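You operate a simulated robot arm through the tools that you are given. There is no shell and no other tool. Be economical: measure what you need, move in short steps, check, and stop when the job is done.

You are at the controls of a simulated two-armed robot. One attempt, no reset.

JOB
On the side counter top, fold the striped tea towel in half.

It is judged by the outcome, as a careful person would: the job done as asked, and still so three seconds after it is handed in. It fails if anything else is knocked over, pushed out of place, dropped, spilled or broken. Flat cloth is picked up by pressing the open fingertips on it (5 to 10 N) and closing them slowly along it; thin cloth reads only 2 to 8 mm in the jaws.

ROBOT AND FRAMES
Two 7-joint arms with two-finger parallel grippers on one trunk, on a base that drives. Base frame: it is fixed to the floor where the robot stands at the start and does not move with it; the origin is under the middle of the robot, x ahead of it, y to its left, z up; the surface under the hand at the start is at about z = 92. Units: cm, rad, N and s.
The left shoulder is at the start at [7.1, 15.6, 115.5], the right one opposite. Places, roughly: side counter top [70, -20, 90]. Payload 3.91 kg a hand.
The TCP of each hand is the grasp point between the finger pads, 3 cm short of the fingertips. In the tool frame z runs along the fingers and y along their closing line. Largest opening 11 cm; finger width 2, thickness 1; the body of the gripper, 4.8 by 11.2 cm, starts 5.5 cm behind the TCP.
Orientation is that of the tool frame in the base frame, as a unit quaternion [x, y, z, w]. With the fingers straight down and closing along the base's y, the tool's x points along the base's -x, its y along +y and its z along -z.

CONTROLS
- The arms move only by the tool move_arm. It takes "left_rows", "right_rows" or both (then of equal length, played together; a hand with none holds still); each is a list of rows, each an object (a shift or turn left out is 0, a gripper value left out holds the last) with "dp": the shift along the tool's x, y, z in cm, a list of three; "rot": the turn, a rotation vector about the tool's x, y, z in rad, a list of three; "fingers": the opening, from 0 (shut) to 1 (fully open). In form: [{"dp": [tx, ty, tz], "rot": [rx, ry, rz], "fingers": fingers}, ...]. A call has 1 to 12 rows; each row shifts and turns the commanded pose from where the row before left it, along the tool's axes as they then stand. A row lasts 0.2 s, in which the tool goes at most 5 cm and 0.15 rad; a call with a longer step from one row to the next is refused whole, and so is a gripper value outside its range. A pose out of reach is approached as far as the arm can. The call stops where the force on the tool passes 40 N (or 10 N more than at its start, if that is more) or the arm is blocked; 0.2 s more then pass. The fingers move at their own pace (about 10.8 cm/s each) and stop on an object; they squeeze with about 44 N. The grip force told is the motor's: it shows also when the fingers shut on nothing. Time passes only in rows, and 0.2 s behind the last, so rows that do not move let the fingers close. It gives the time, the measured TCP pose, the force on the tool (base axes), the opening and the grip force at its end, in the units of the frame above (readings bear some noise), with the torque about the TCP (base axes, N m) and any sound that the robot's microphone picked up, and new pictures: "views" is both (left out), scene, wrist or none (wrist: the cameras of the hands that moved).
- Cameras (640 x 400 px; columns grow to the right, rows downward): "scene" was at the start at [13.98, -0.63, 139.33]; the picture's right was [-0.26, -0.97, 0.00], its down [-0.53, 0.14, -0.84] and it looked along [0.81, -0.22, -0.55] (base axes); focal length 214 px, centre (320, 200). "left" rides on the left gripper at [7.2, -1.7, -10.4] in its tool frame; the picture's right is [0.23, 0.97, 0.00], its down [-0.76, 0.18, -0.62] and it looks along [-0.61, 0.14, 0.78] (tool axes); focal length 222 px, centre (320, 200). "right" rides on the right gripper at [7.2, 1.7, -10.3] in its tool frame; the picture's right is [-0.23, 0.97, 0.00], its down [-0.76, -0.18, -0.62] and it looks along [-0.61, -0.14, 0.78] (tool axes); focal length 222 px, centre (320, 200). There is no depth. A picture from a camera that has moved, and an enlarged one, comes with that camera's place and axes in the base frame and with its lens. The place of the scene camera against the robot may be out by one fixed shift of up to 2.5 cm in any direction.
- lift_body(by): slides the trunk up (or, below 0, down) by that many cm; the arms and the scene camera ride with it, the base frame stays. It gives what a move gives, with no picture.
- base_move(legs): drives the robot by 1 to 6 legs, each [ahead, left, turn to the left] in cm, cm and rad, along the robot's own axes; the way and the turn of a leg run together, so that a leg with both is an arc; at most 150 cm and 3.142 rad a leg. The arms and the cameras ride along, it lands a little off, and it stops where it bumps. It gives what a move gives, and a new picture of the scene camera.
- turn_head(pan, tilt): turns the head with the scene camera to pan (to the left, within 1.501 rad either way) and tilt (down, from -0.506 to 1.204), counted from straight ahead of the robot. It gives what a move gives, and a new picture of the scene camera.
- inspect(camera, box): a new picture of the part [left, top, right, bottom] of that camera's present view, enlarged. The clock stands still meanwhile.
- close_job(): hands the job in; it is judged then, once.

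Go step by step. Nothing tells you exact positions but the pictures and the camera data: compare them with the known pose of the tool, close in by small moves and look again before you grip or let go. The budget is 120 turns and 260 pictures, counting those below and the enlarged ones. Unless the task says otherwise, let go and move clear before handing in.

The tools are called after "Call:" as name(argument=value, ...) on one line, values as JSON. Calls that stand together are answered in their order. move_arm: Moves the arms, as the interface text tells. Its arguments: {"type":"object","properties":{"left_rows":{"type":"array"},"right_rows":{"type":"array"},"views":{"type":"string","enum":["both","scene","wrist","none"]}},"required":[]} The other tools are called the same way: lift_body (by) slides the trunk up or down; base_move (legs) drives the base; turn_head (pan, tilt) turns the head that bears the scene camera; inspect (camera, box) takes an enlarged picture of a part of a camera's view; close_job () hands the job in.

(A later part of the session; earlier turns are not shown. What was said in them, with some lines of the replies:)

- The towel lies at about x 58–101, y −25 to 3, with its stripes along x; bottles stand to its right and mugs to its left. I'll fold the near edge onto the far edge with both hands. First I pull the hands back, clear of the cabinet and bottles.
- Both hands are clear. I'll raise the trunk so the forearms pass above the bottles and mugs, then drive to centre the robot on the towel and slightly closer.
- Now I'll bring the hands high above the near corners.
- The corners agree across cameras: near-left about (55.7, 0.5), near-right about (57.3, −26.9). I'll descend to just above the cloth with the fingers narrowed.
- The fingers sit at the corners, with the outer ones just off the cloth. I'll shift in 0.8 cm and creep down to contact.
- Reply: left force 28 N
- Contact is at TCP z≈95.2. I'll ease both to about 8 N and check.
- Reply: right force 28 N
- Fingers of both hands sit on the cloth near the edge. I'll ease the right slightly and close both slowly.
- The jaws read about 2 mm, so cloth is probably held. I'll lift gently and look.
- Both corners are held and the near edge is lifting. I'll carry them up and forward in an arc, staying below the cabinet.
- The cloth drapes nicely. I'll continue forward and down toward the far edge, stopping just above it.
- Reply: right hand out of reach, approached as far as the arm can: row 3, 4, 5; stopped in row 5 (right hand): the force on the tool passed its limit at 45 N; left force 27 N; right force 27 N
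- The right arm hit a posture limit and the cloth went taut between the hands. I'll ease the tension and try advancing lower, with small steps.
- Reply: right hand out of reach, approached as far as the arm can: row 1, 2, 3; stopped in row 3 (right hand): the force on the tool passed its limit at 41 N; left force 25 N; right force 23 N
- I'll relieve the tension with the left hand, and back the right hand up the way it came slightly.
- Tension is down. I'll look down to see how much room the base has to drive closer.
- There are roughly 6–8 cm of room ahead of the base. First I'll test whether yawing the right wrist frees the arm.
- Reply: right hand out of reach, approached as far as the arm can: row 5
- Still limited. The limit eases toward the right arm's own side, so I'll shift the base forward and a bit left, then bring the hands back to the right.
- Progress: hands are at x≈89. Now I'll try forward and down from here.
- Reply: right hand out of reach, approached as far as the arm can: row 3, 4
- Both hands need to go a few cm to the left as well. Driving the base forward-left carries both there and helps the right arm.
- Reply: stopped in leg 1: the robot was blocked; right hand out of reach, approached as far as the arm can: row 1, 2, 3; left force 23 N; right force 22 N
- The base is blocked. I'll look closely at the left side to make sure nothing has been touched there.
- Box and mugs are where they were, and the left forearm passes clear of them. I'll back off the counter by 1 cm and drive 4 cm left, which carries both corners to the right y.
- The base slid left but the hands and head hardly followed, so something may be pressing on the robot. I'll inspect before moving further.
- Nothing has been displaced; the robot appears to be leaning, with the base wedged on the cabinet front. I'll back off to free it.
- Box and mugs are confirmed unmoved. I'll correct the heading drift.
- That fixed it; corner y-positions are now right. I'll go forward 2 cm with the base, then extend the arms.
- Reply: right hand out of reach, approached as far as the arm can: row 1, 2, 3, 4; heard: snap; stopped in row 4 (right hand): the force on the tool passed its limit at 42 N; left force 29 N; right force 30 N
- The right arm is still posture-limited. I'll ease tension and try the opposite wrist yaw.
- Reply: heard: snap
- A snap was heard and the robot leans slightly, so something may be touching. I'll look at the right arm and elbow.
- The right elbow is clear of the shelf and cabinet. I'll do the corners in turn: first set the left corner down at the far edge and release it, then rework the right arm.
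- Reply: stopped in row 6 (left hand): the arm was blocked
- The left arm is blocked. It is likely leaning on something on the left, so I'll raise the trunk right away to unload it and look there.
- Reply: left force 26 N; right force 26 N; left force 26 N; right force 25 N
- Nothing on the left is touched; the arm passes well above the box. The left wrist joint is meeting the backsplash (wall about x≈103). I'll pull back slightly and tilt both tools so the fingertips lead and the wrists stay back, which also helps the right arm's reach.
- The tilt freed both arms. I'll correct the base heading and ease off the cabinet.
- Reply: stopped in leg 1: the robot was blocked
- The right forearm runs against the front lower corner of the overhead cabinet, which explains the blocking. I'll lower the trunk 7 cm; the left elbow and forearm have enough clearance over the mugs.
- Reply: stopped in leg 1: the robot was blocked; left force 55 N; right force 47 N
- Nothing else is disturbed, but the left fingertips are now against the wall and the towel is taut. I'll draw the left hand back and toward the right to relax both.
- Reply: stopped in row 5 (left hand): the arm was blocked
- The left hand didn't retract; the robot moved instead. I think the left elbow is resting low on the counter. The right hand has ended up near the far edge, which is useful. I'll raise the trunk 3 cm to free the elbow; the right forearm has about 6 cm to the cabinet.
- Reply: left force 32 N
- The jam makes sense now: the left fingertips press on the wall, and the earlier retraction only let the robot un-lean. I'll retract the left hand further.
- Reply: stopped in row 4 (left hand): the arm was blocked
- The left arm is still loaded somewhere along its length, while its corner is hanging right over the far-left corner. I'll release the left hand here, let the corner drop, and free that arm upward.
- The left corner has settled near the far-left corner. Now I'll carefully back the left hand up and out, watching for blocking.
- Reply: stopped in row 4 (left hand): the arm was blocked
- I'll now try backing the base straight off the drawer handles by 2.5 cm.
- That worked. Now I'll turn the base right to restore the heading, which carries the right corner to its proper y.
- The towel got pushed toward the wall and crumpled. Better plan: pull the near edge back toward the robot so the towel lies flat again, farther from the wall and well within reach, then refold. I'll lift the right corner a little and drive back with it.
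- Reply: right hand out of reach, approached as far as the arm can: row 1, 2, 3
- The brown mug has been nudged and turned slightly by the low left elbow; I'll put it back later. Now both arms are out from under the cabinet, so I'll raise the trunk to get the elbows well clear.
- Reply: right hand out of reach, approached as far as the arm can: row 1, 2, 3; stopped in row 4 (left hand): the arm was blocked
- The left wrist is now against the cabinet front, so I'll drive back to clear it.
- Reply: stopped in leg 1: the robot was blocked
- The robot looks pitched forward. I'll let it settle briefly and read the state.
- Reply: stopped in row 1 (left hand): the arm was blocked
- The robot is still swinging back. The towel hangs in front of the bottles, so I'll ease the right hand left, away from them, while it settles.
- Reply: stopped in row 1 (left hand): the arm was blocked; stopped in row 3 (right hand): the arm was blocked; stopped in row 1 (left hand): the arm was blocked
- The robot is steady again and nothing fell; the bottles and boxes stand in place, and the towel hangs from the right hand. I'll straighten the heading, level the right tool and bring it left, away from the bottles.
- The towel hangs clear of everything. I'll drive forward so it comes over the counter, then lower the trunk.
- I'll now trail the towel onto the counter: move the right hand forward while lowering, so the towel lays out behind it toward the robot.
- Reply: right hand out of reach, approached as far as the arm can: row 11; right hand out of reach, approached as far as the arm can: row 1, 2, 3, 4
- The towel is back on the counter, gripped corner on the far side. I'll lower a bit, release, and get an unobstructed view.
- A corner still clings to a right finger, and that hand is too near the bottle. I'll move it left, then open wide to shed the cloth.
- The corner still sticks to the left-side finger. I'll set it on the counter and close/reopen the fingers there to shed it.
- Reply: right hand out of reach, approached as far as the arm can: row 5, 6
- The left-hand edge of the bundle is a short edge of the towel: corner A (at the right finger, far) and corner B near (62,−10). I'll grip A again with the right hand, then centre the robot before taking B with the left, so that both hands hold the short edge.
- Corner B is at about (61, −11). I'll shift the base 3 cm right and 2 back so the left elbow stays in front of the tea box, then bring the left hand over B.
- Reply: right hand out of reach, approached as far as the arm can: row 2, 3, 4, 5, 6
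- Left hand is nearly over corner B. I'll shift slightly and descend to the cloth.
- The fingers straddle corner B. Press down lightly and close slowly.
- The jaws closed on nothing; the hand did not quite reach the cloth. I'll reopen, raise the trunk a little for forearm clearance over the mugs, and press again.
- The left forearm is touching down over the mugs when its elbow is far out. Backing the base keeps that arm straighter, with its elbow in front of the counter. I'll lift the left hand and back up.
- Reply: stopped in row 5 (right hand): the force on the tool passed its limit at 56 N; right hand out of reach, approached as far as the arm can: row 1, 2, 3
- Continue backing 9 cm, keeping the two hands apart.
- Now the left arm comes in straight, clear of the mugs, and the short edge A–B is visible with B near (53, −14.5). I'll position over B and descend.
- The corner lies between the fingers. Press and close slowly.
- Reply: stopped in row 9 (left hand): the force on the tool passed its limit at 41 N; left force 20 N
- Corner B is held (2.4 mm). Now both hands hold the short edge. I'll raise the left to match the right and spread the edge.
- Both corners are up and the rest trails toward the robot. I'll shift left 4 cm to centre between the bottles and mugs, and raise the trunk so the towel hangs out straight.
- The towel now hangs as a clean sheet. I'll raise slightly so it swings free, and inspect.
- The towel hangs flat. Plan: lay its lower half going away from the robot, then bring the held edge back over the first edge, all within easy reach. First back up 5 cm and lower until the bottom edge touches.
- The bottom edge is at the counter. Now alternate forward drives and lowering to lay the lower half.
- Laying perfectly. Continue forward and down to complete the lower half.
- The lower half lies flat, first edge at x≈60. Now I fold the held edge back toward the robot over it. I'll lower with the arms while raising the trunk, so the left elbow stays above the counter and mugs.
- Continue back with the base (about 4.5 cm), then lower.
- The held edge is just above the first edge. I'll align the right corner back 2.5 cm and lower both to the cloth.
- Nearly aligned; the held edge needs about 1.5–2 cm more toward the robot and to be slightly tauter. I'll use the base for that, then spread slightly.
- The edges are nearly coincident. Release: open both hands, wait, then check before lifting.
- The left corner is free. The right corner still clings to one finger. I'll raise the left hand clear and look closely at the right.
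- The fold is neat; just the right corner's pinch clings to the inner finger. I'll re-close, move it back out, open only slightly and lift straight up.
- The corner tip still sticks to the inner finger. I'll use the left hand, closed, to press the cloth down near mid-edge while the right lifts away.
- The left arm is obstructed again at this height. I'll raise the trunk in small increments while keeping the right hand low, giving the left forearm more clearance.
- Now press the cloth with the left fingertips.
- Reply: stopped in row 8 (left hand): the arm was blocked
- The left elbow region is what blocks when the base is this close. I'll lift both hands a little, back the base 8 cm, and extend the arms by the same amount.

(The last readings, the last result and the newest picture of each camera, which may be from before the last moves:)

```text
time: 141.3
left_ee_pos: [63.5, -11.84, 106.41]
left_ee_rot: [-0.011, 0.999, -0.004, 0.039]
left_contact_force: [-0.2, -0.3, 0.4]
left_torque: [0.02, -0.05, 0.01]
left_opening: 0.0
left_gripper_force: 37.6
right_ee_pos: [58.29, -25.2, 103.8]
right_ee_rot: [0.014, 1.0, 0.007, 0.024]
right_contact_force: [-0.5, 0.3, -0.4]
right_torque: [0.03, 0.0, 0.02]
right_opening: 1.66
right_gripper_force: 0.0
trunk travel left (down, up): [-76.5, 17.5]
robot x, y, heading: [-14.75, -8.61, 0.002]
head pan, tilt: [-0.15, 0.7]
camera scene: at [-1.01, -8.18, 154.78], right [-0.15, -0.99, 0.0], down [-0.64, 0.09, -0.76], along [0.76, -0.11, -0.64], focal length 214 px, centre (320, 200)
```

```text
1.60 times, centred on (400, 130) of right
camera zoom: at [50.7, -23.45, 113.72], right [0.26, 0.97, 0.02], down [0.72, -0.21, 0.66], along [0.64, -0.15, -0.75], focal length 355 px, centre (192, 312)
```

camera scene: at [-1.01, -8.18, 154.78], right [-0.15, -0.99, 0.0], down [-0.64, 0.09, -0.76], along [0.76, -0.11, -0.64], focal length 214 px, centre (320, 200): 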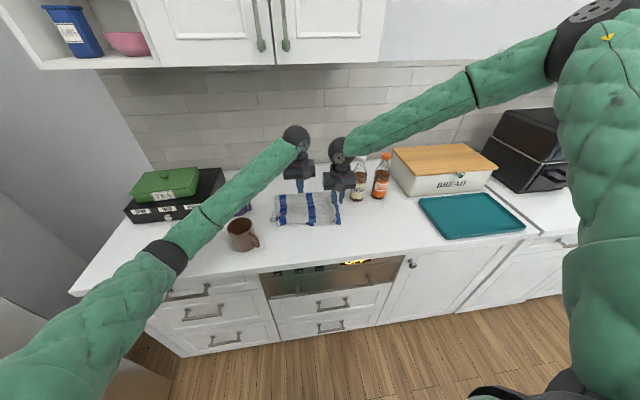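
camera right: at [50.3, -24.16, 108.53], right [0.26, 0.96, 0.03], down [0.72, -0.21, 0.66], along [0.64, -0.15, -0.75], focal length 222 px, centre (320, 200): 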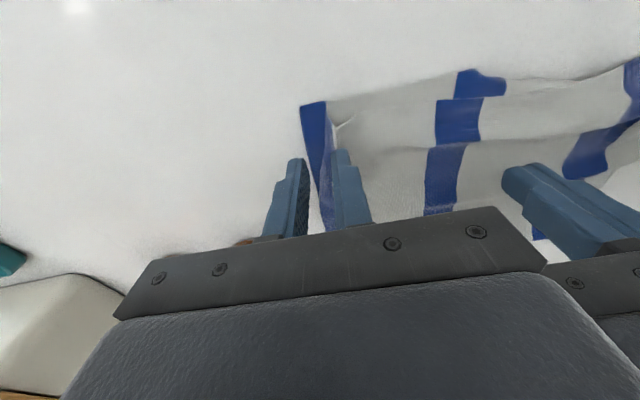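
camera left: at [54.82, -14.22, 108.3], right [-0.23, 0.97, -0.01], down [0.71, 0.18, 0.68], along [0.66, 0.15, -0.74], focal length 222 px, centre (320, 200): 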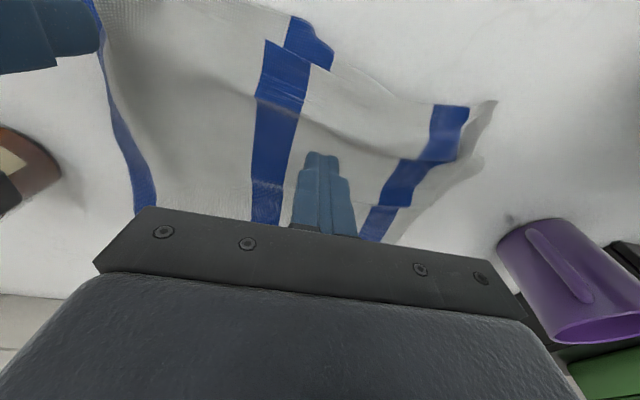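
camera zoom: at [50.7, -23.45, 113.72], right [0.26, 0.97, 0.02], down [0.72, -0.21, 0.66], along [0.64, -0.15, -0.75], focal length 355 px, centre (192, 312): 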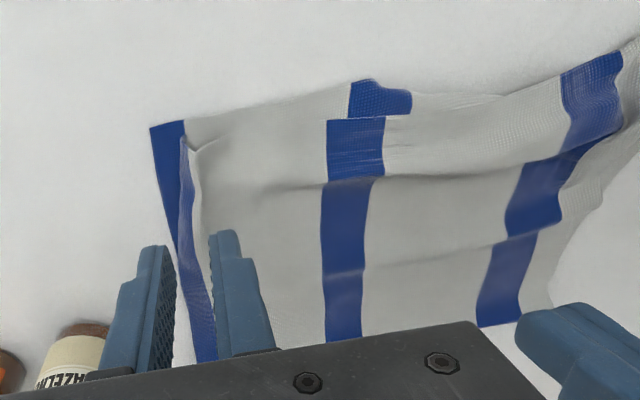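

The corner has come free; the towel is folded neatly in half. Now I'll lift both hands clear, and since the brown mug was nudged about 6 cm earlier, I'll bring the left hand above it to set it back.

Call:
move_arm(left_rows=[{"dp": [0, 0, -2.5], "rot": [0, 0.04, 0]}, {"dp": [0, 0, -3], "rot": [0, 0.04, 0]}, {"dp": [0, 0, -3]}, {"dp": [0, 0, -3], "fingers": 1.0}, {"dp": [2, 3, 0]}, {"dp": [2, 3, 0]}, {"dp": [2, 3, 0]}, {"dp": [2, 3, 0]}, {"dp": [2, 3, 0]}, {"dp": [2, 3, 0]}, {"dp": [1, 3, 0]}], right_rows=[{"dp": [0, 0, -1.5]}, {"dp": [0, 0, -2]}, {"dp": [0, 0, -2]}, {"dp": [0, 0, -2]}, {"dp": [0, 0, -2]}, {"dp": [0, 0, -2]}, {"dp": [1, 0, -2]}, {"dp": [1, 0, 0]}, {"dp": [2, 0, 0]}, {"dp": [2, 0, 0]}, {"dp": [2, 0, 0]}], views="both")

```text
time: 143.8
left_ee_pos: [49.72, 9.05, 117.72]
left_ee_rot: [-0.01, 1.0, -0.005, -0.001]
left_contact_force: [0.7, 0.9, 0.4]
left_torque: [-0.01, -0.04, 0.01]
left_opening: 10.99
left_gripper_force: 0.1
right_ee_pos: [49.62, -24.94, 116.83]
right_ee_rot: [0.016, 1.0, 0.005, 0.025]
right_contact_force: [-0.4, 0.0, 0.2]
right_torque: [0.0, -0.01, 0.0]
right_opening: 1.64
right_gripper_force: 0.1
trunk travel left (down, up): [-76.5, 17.5]
robot x, y, heading: [-14.31, -8.52, 0.002]
head pan, tilt: [-0.15, 0.7]
camera scene: at [-1.1, -7.97, 154.79], right [-0.15, -0.99, 0.0], down [-0.64, 0.09, -0.77], along [0.76, -0.11, -0.64], focal length 214 px, centre (320, 200)
camera right: at [41.97, -23.21, 126.9], right [0.26, 0.97, 0.02], down [0.72, -0.21, 0.66], along [0.64, -0.15, -0.75], focal length 222 px, centre (320, 200)
camera left: at [42.48, 7.29, 128.04], right [-0.25, 0.97, -0.01], down [0.76, 0.2, 0.62], along [0.6, 0.15, -0.78], focal length 222 px, centre (320, 200)
```

scene: 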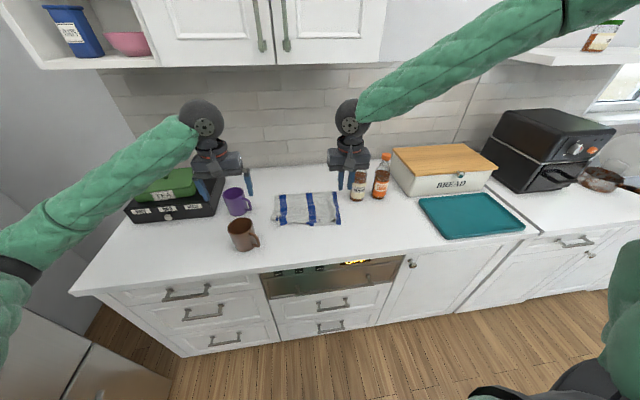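
right: 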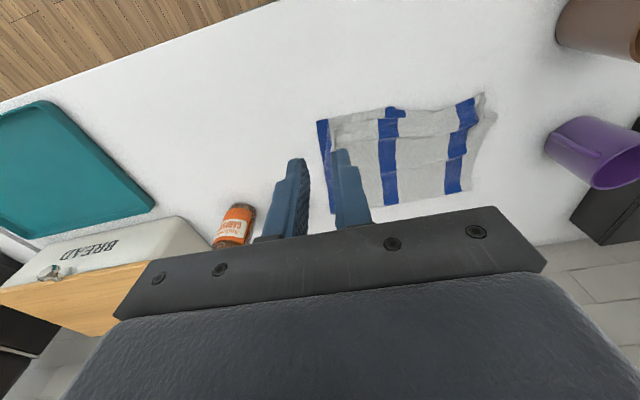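
left: 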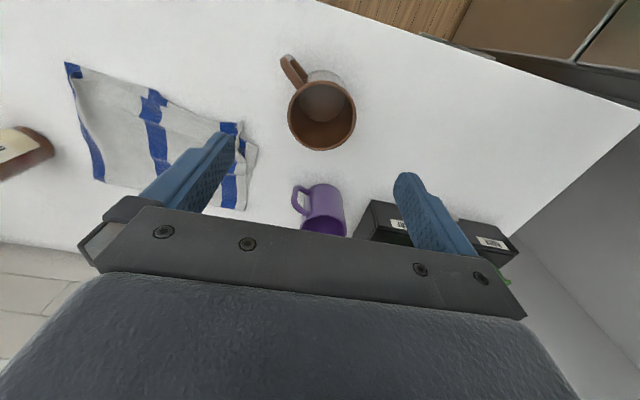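

Purple mug is unmoved. The brown mug is at (50.5, 9.4), originally about (54.6, 14.3). I'll straddle it with the open left hand and descend.

Call:
move_arm(left_rows=[{"dp": [-0.8, 0.35, 2]}, {"dp": [0, 0, 3]}, {"dp": [0, 0, 3]}, {"dp": [0, 0, 3]}, {"dp": [0, 0, 2]}], views="wrist")

```text
time: 144.9
left_ee_pos: [50.52, 9.18, 104.59]
left_ee_rot: [-0.011, 1.0, -0.005, -0.002]
left_contact_force: [-0.2, 0.4, -0.5]
left_torque: [-0.02, -0.01, 0.0]
left_opening: 11.01
left_gripper_force: 0.0
right_ee_pos: [49.75, -25.07, 116.81]
right_ee_rot: [0.015, 1.0, 0.006, 0.025]
right_contact_force: [-0.1, -0.3, 0.4]
right_torque: [0.01, 0.01, 0.02]
right_opening: 1.65
right_gripper_force: 0.1
trunk travel left (down, up): [-76.5, 17.5]
robot x, y, heading: [-14.65, -8.32, 0.001]
head pan, tilt: [-0.15, 0.7]
camera left: at [43.36, 7.43, 115.0], right [-0.25, 0.97, -0.01], down [0.76, 0.2, 0.62], along [0.6, 0.15, -0.78], focal length 222 px, centre (320, 200)
```

left: 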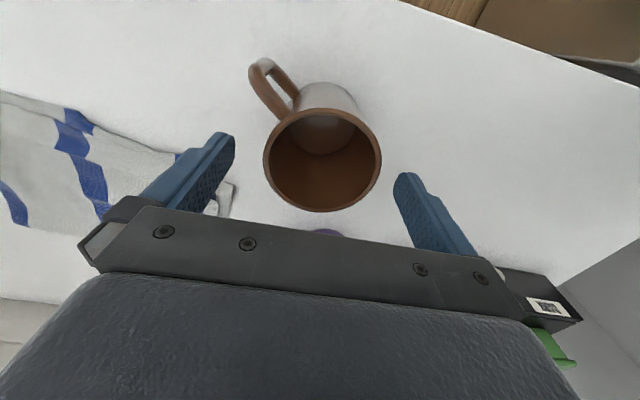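

Centred. Descend and close gently around it.

Call:
move_arm(left_rows=[{"dp": [0, 0, 2]}, {"dp": [0, 0, 2]}, {"dp": [0, 0, 1.8]}, {"fingers": 0.8}, {"fingers": 0.7}, {"fingers": 0.6}, {"fingers": 0.5}, {}, {}], views="wrist")

```text
time: 146.9
left_ee_pos: [50.48, 9.21, 98.84]
left_ee_rot: [-0.011, 1.0, -0.004, -0.001]
left_contact_force: [1.9, 0.7, 2.4]
left_torque: [-0.09, -0.17, 0.07]
left_opening: 8.07
left_gripper_force: 43.9
right_ee_pos: [49.81, -25.08, 116.8]
right_ee_rot: [0.015, 1.0, 0.005, 0.025]
right_contact_force: [0.3, -1.2, 0.0]
right_torque: [0.03, 0.02, -0.02]
right_opening: 1.63
right_gripper_force: 0.1
trunk travel left (down, up): [-76.5, 17.5]
robot x, y, heading: [-14.53, -8.5, 0.007]
head pan, tilt: [-0.15, 0.7]
camera left: at [43.34, 7.41, 109.26], right [-0.25, 0.97, -0.01], down [0.76, 0.2, 0.62], along [0.6, 0.15, -0.78], focal length 222 px, centre (320, 200)
```

left: 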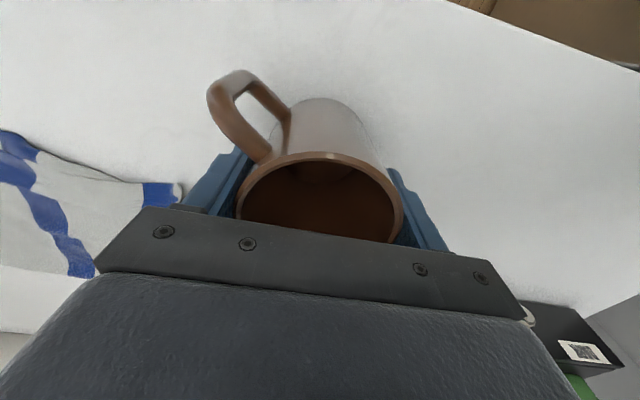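

Held firmly. Lift slightly, move it back to its place, turn it to its original heading, and set it down.

Call:
move_arm(left_rows=[{"dp": [0, 0, -0.8]}, {"dp": [-1.4, 1.6, 0]}, {"dp": [-1.4, 1.6, 0]}, {"dp": [-1.3, 1.7, 0]}, {"rot": [0, 0, 0.12]}, {"rot": [0, 0, 0.12]}, {"rot": [0, 0, 0.12]}, {"rot": [0, 0, 0.12]}, {"rot": [0, 0, 0.1]}, {"dp": [0, 0, 0.5]}, {"dp": [0, 0, 0.3]}], views="both")

```text
time: 149.3
left_ee_pos: [54.67, 14.14, 98.87]
left_ee_rot: [0.275, 0.961, -0.005, 0.001]
left_contact_force: [1.8, 1.5, 3.9]
left_torque: [0.19, 0.15, -0.06]
left_opening: 8.1
left_gripper_force: 44.3
right_ee_pos: [49.68, -24.99, 116.85]
right_ee_rot: [0.015, 1.0, 0.006, 0.025]
right_contact_force: [-0.3, -0.5, 0.0]
right_torque: [0.01, 0.02, 0.0]
right_opening: 1.64
right_gripper_force: 0.0
trunk travel left (down, up): [-76.5, 17.5]
robot x, y, heading: [-14.79, -8.53, 0.003]
head pan, tilt: [-0.15, 0.7]
camera scene: at [-1.05, -8.11, 154.8], right [-0.15, -0.99, 0.0], down [-0.64, 0.09, -0.76], along [0.76, -0.11, -0.64], focal length 214 px, centre (320, 200)
camera left: at [47.51, 16.62, 109.23], right [0.32, 0.95, -0.01], down [0.74, -0.25, 0.62], along [0.59, -0.21, -0.78], focal length 222 px, centre (320, 200)
```

scene: 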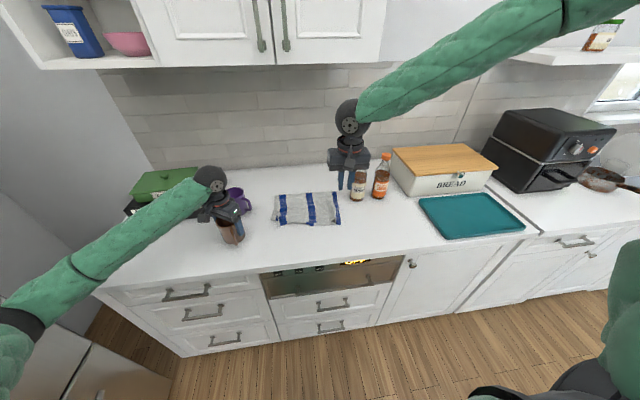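
left: 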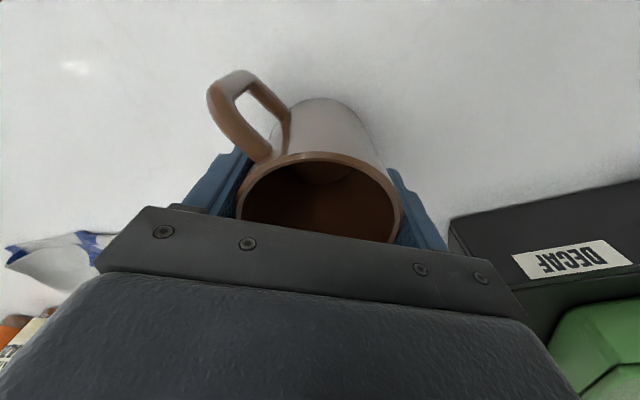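

The mug is back in place on the counter. Release it and lift straight up.

Call:
move_arm(left_rows=[{"fingers": 0.8}, {"fingers": 1.0}, {}, {"dp": [0, 0, -2]}, {"dp": [0, 0, -3]}, {"dp": [0, 0, -3]}, {"dp": [0, 0, -3]}, {"dp": [0, 0, -3]}, {"dp": [0, 0, -3]}], views="none")

Call:
base_move(legs=[[-8, 0, 0]])

Call:
inspect(camera="scene", box=[120, 130, 440, 290])

```text
time: 151.3
left_ee_pos: [54.37, 14.14, 115.87]
left_ee_rot: [0.276, 0.961, -0.005, 0.0]
left_contact_force: [-0.6, -0.2, 0.4]
left_torque: [0.02, -0.02, 0.04]
left_opening: 11.0
left_gripper_force: 0.0
right_ee_pos: [49.53, -25.12, 116.95]
right_ee_rot: [0.016, 1.0, 0.006, 0.025]
right_contact_force: [-0.7, 0.3, -0.4]
right_torque: [0.01, -0.02, 0.0]
right_opening: 1.66
right_gripper_force: 0.0
trunk travel left (down, up): [-76.5, 17.5]
robot x, y, heading: [-14.73, -8.45, 0.011]
head pan, tilt: [-0.15, 0.7]
```

```text
time: 152.4
left_ee_pos: [46.4, 14.22, 115.83]
left_ee_rot: [0.275, 0.961, -0.004, 0.001]
left_contact_force: [0.3, -0.4, 0.2]
left_torque: [0.02, -0.05, 0.02]
left_opening: 10.98
left_gripper_force: 0.1
right_ee_pos: [41.52, -25.13, 116.8]
right_ee_rot: [0.016, 1.0, 0.005, 0.025]
right_contact_force: [0.9, 0.7, 0.3]
right_torque: [0.0, -0.06, -0.03]
right_opening: 1.66
right_gripper_force: 0.1
trunk travel left (down, up): [-76.5, 17.5]
robot x, y, heading: [-23.18, -8.88, 0.005]
head pan, tilt: [-0.15, 0.7]
camera scene: at [-9.16, -8.16, 154.78], right [-0.15, -0.99, 0.0], down [-0.64, 0.09, -0.77], along [0.76, -0.11, -0.64], focal length 214 px, centre (320, 200)
```

scene: 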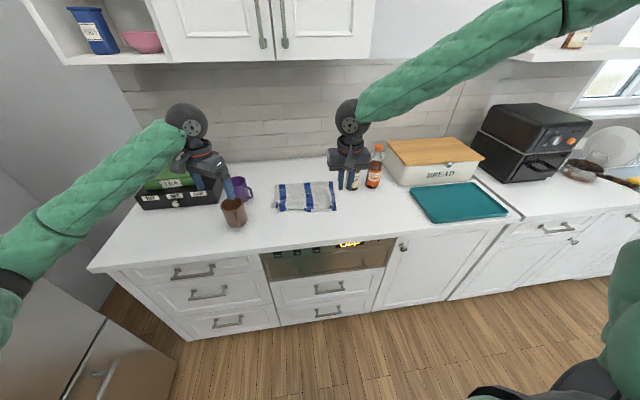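

```text
2.00 times, centred on (280, 210) of scene
camera zoom: at [-9.16, -8.16, 154.78], right [-0.15, -0.99, 0.0], down [-0.64, 0.09, -0.77], along [0.76, -0.11, -0.64], focal length 429 px, centre (400, 180)
```

zoom: 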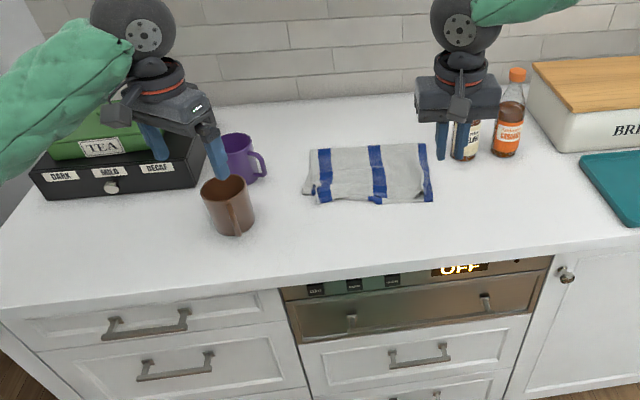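

The towel lies folded in half on the counter with the hands clear. The mug is back in its place and everything else stands as it was, so I'm handing in.

Call:
close_job()

```text
The job is handed in.
```

The striped tea towel is folded in half on the side counter top, and both hands have let go and moved clear.

- **The fold:** the edges line up closely, but the top layer's right edge is tucked in about 1 to 1.5 cm. The towel also lies a little differently from where it started.
- **The brown mug:** the left arm pushed it about 6 cm out of place and turned it while I was working. I picked it up and set it back where it had stood, with its handle facing about the way it did at first. By the cameras it is within a centimetre or so.
- **Snaps heard:** the robot's microphone picked up two snaps while the base was close to the drawer fronts. I saw no damage in the pictures, but I did not find what made the sound.

By the cameras, nothing else was moved, knocked over or spilled.
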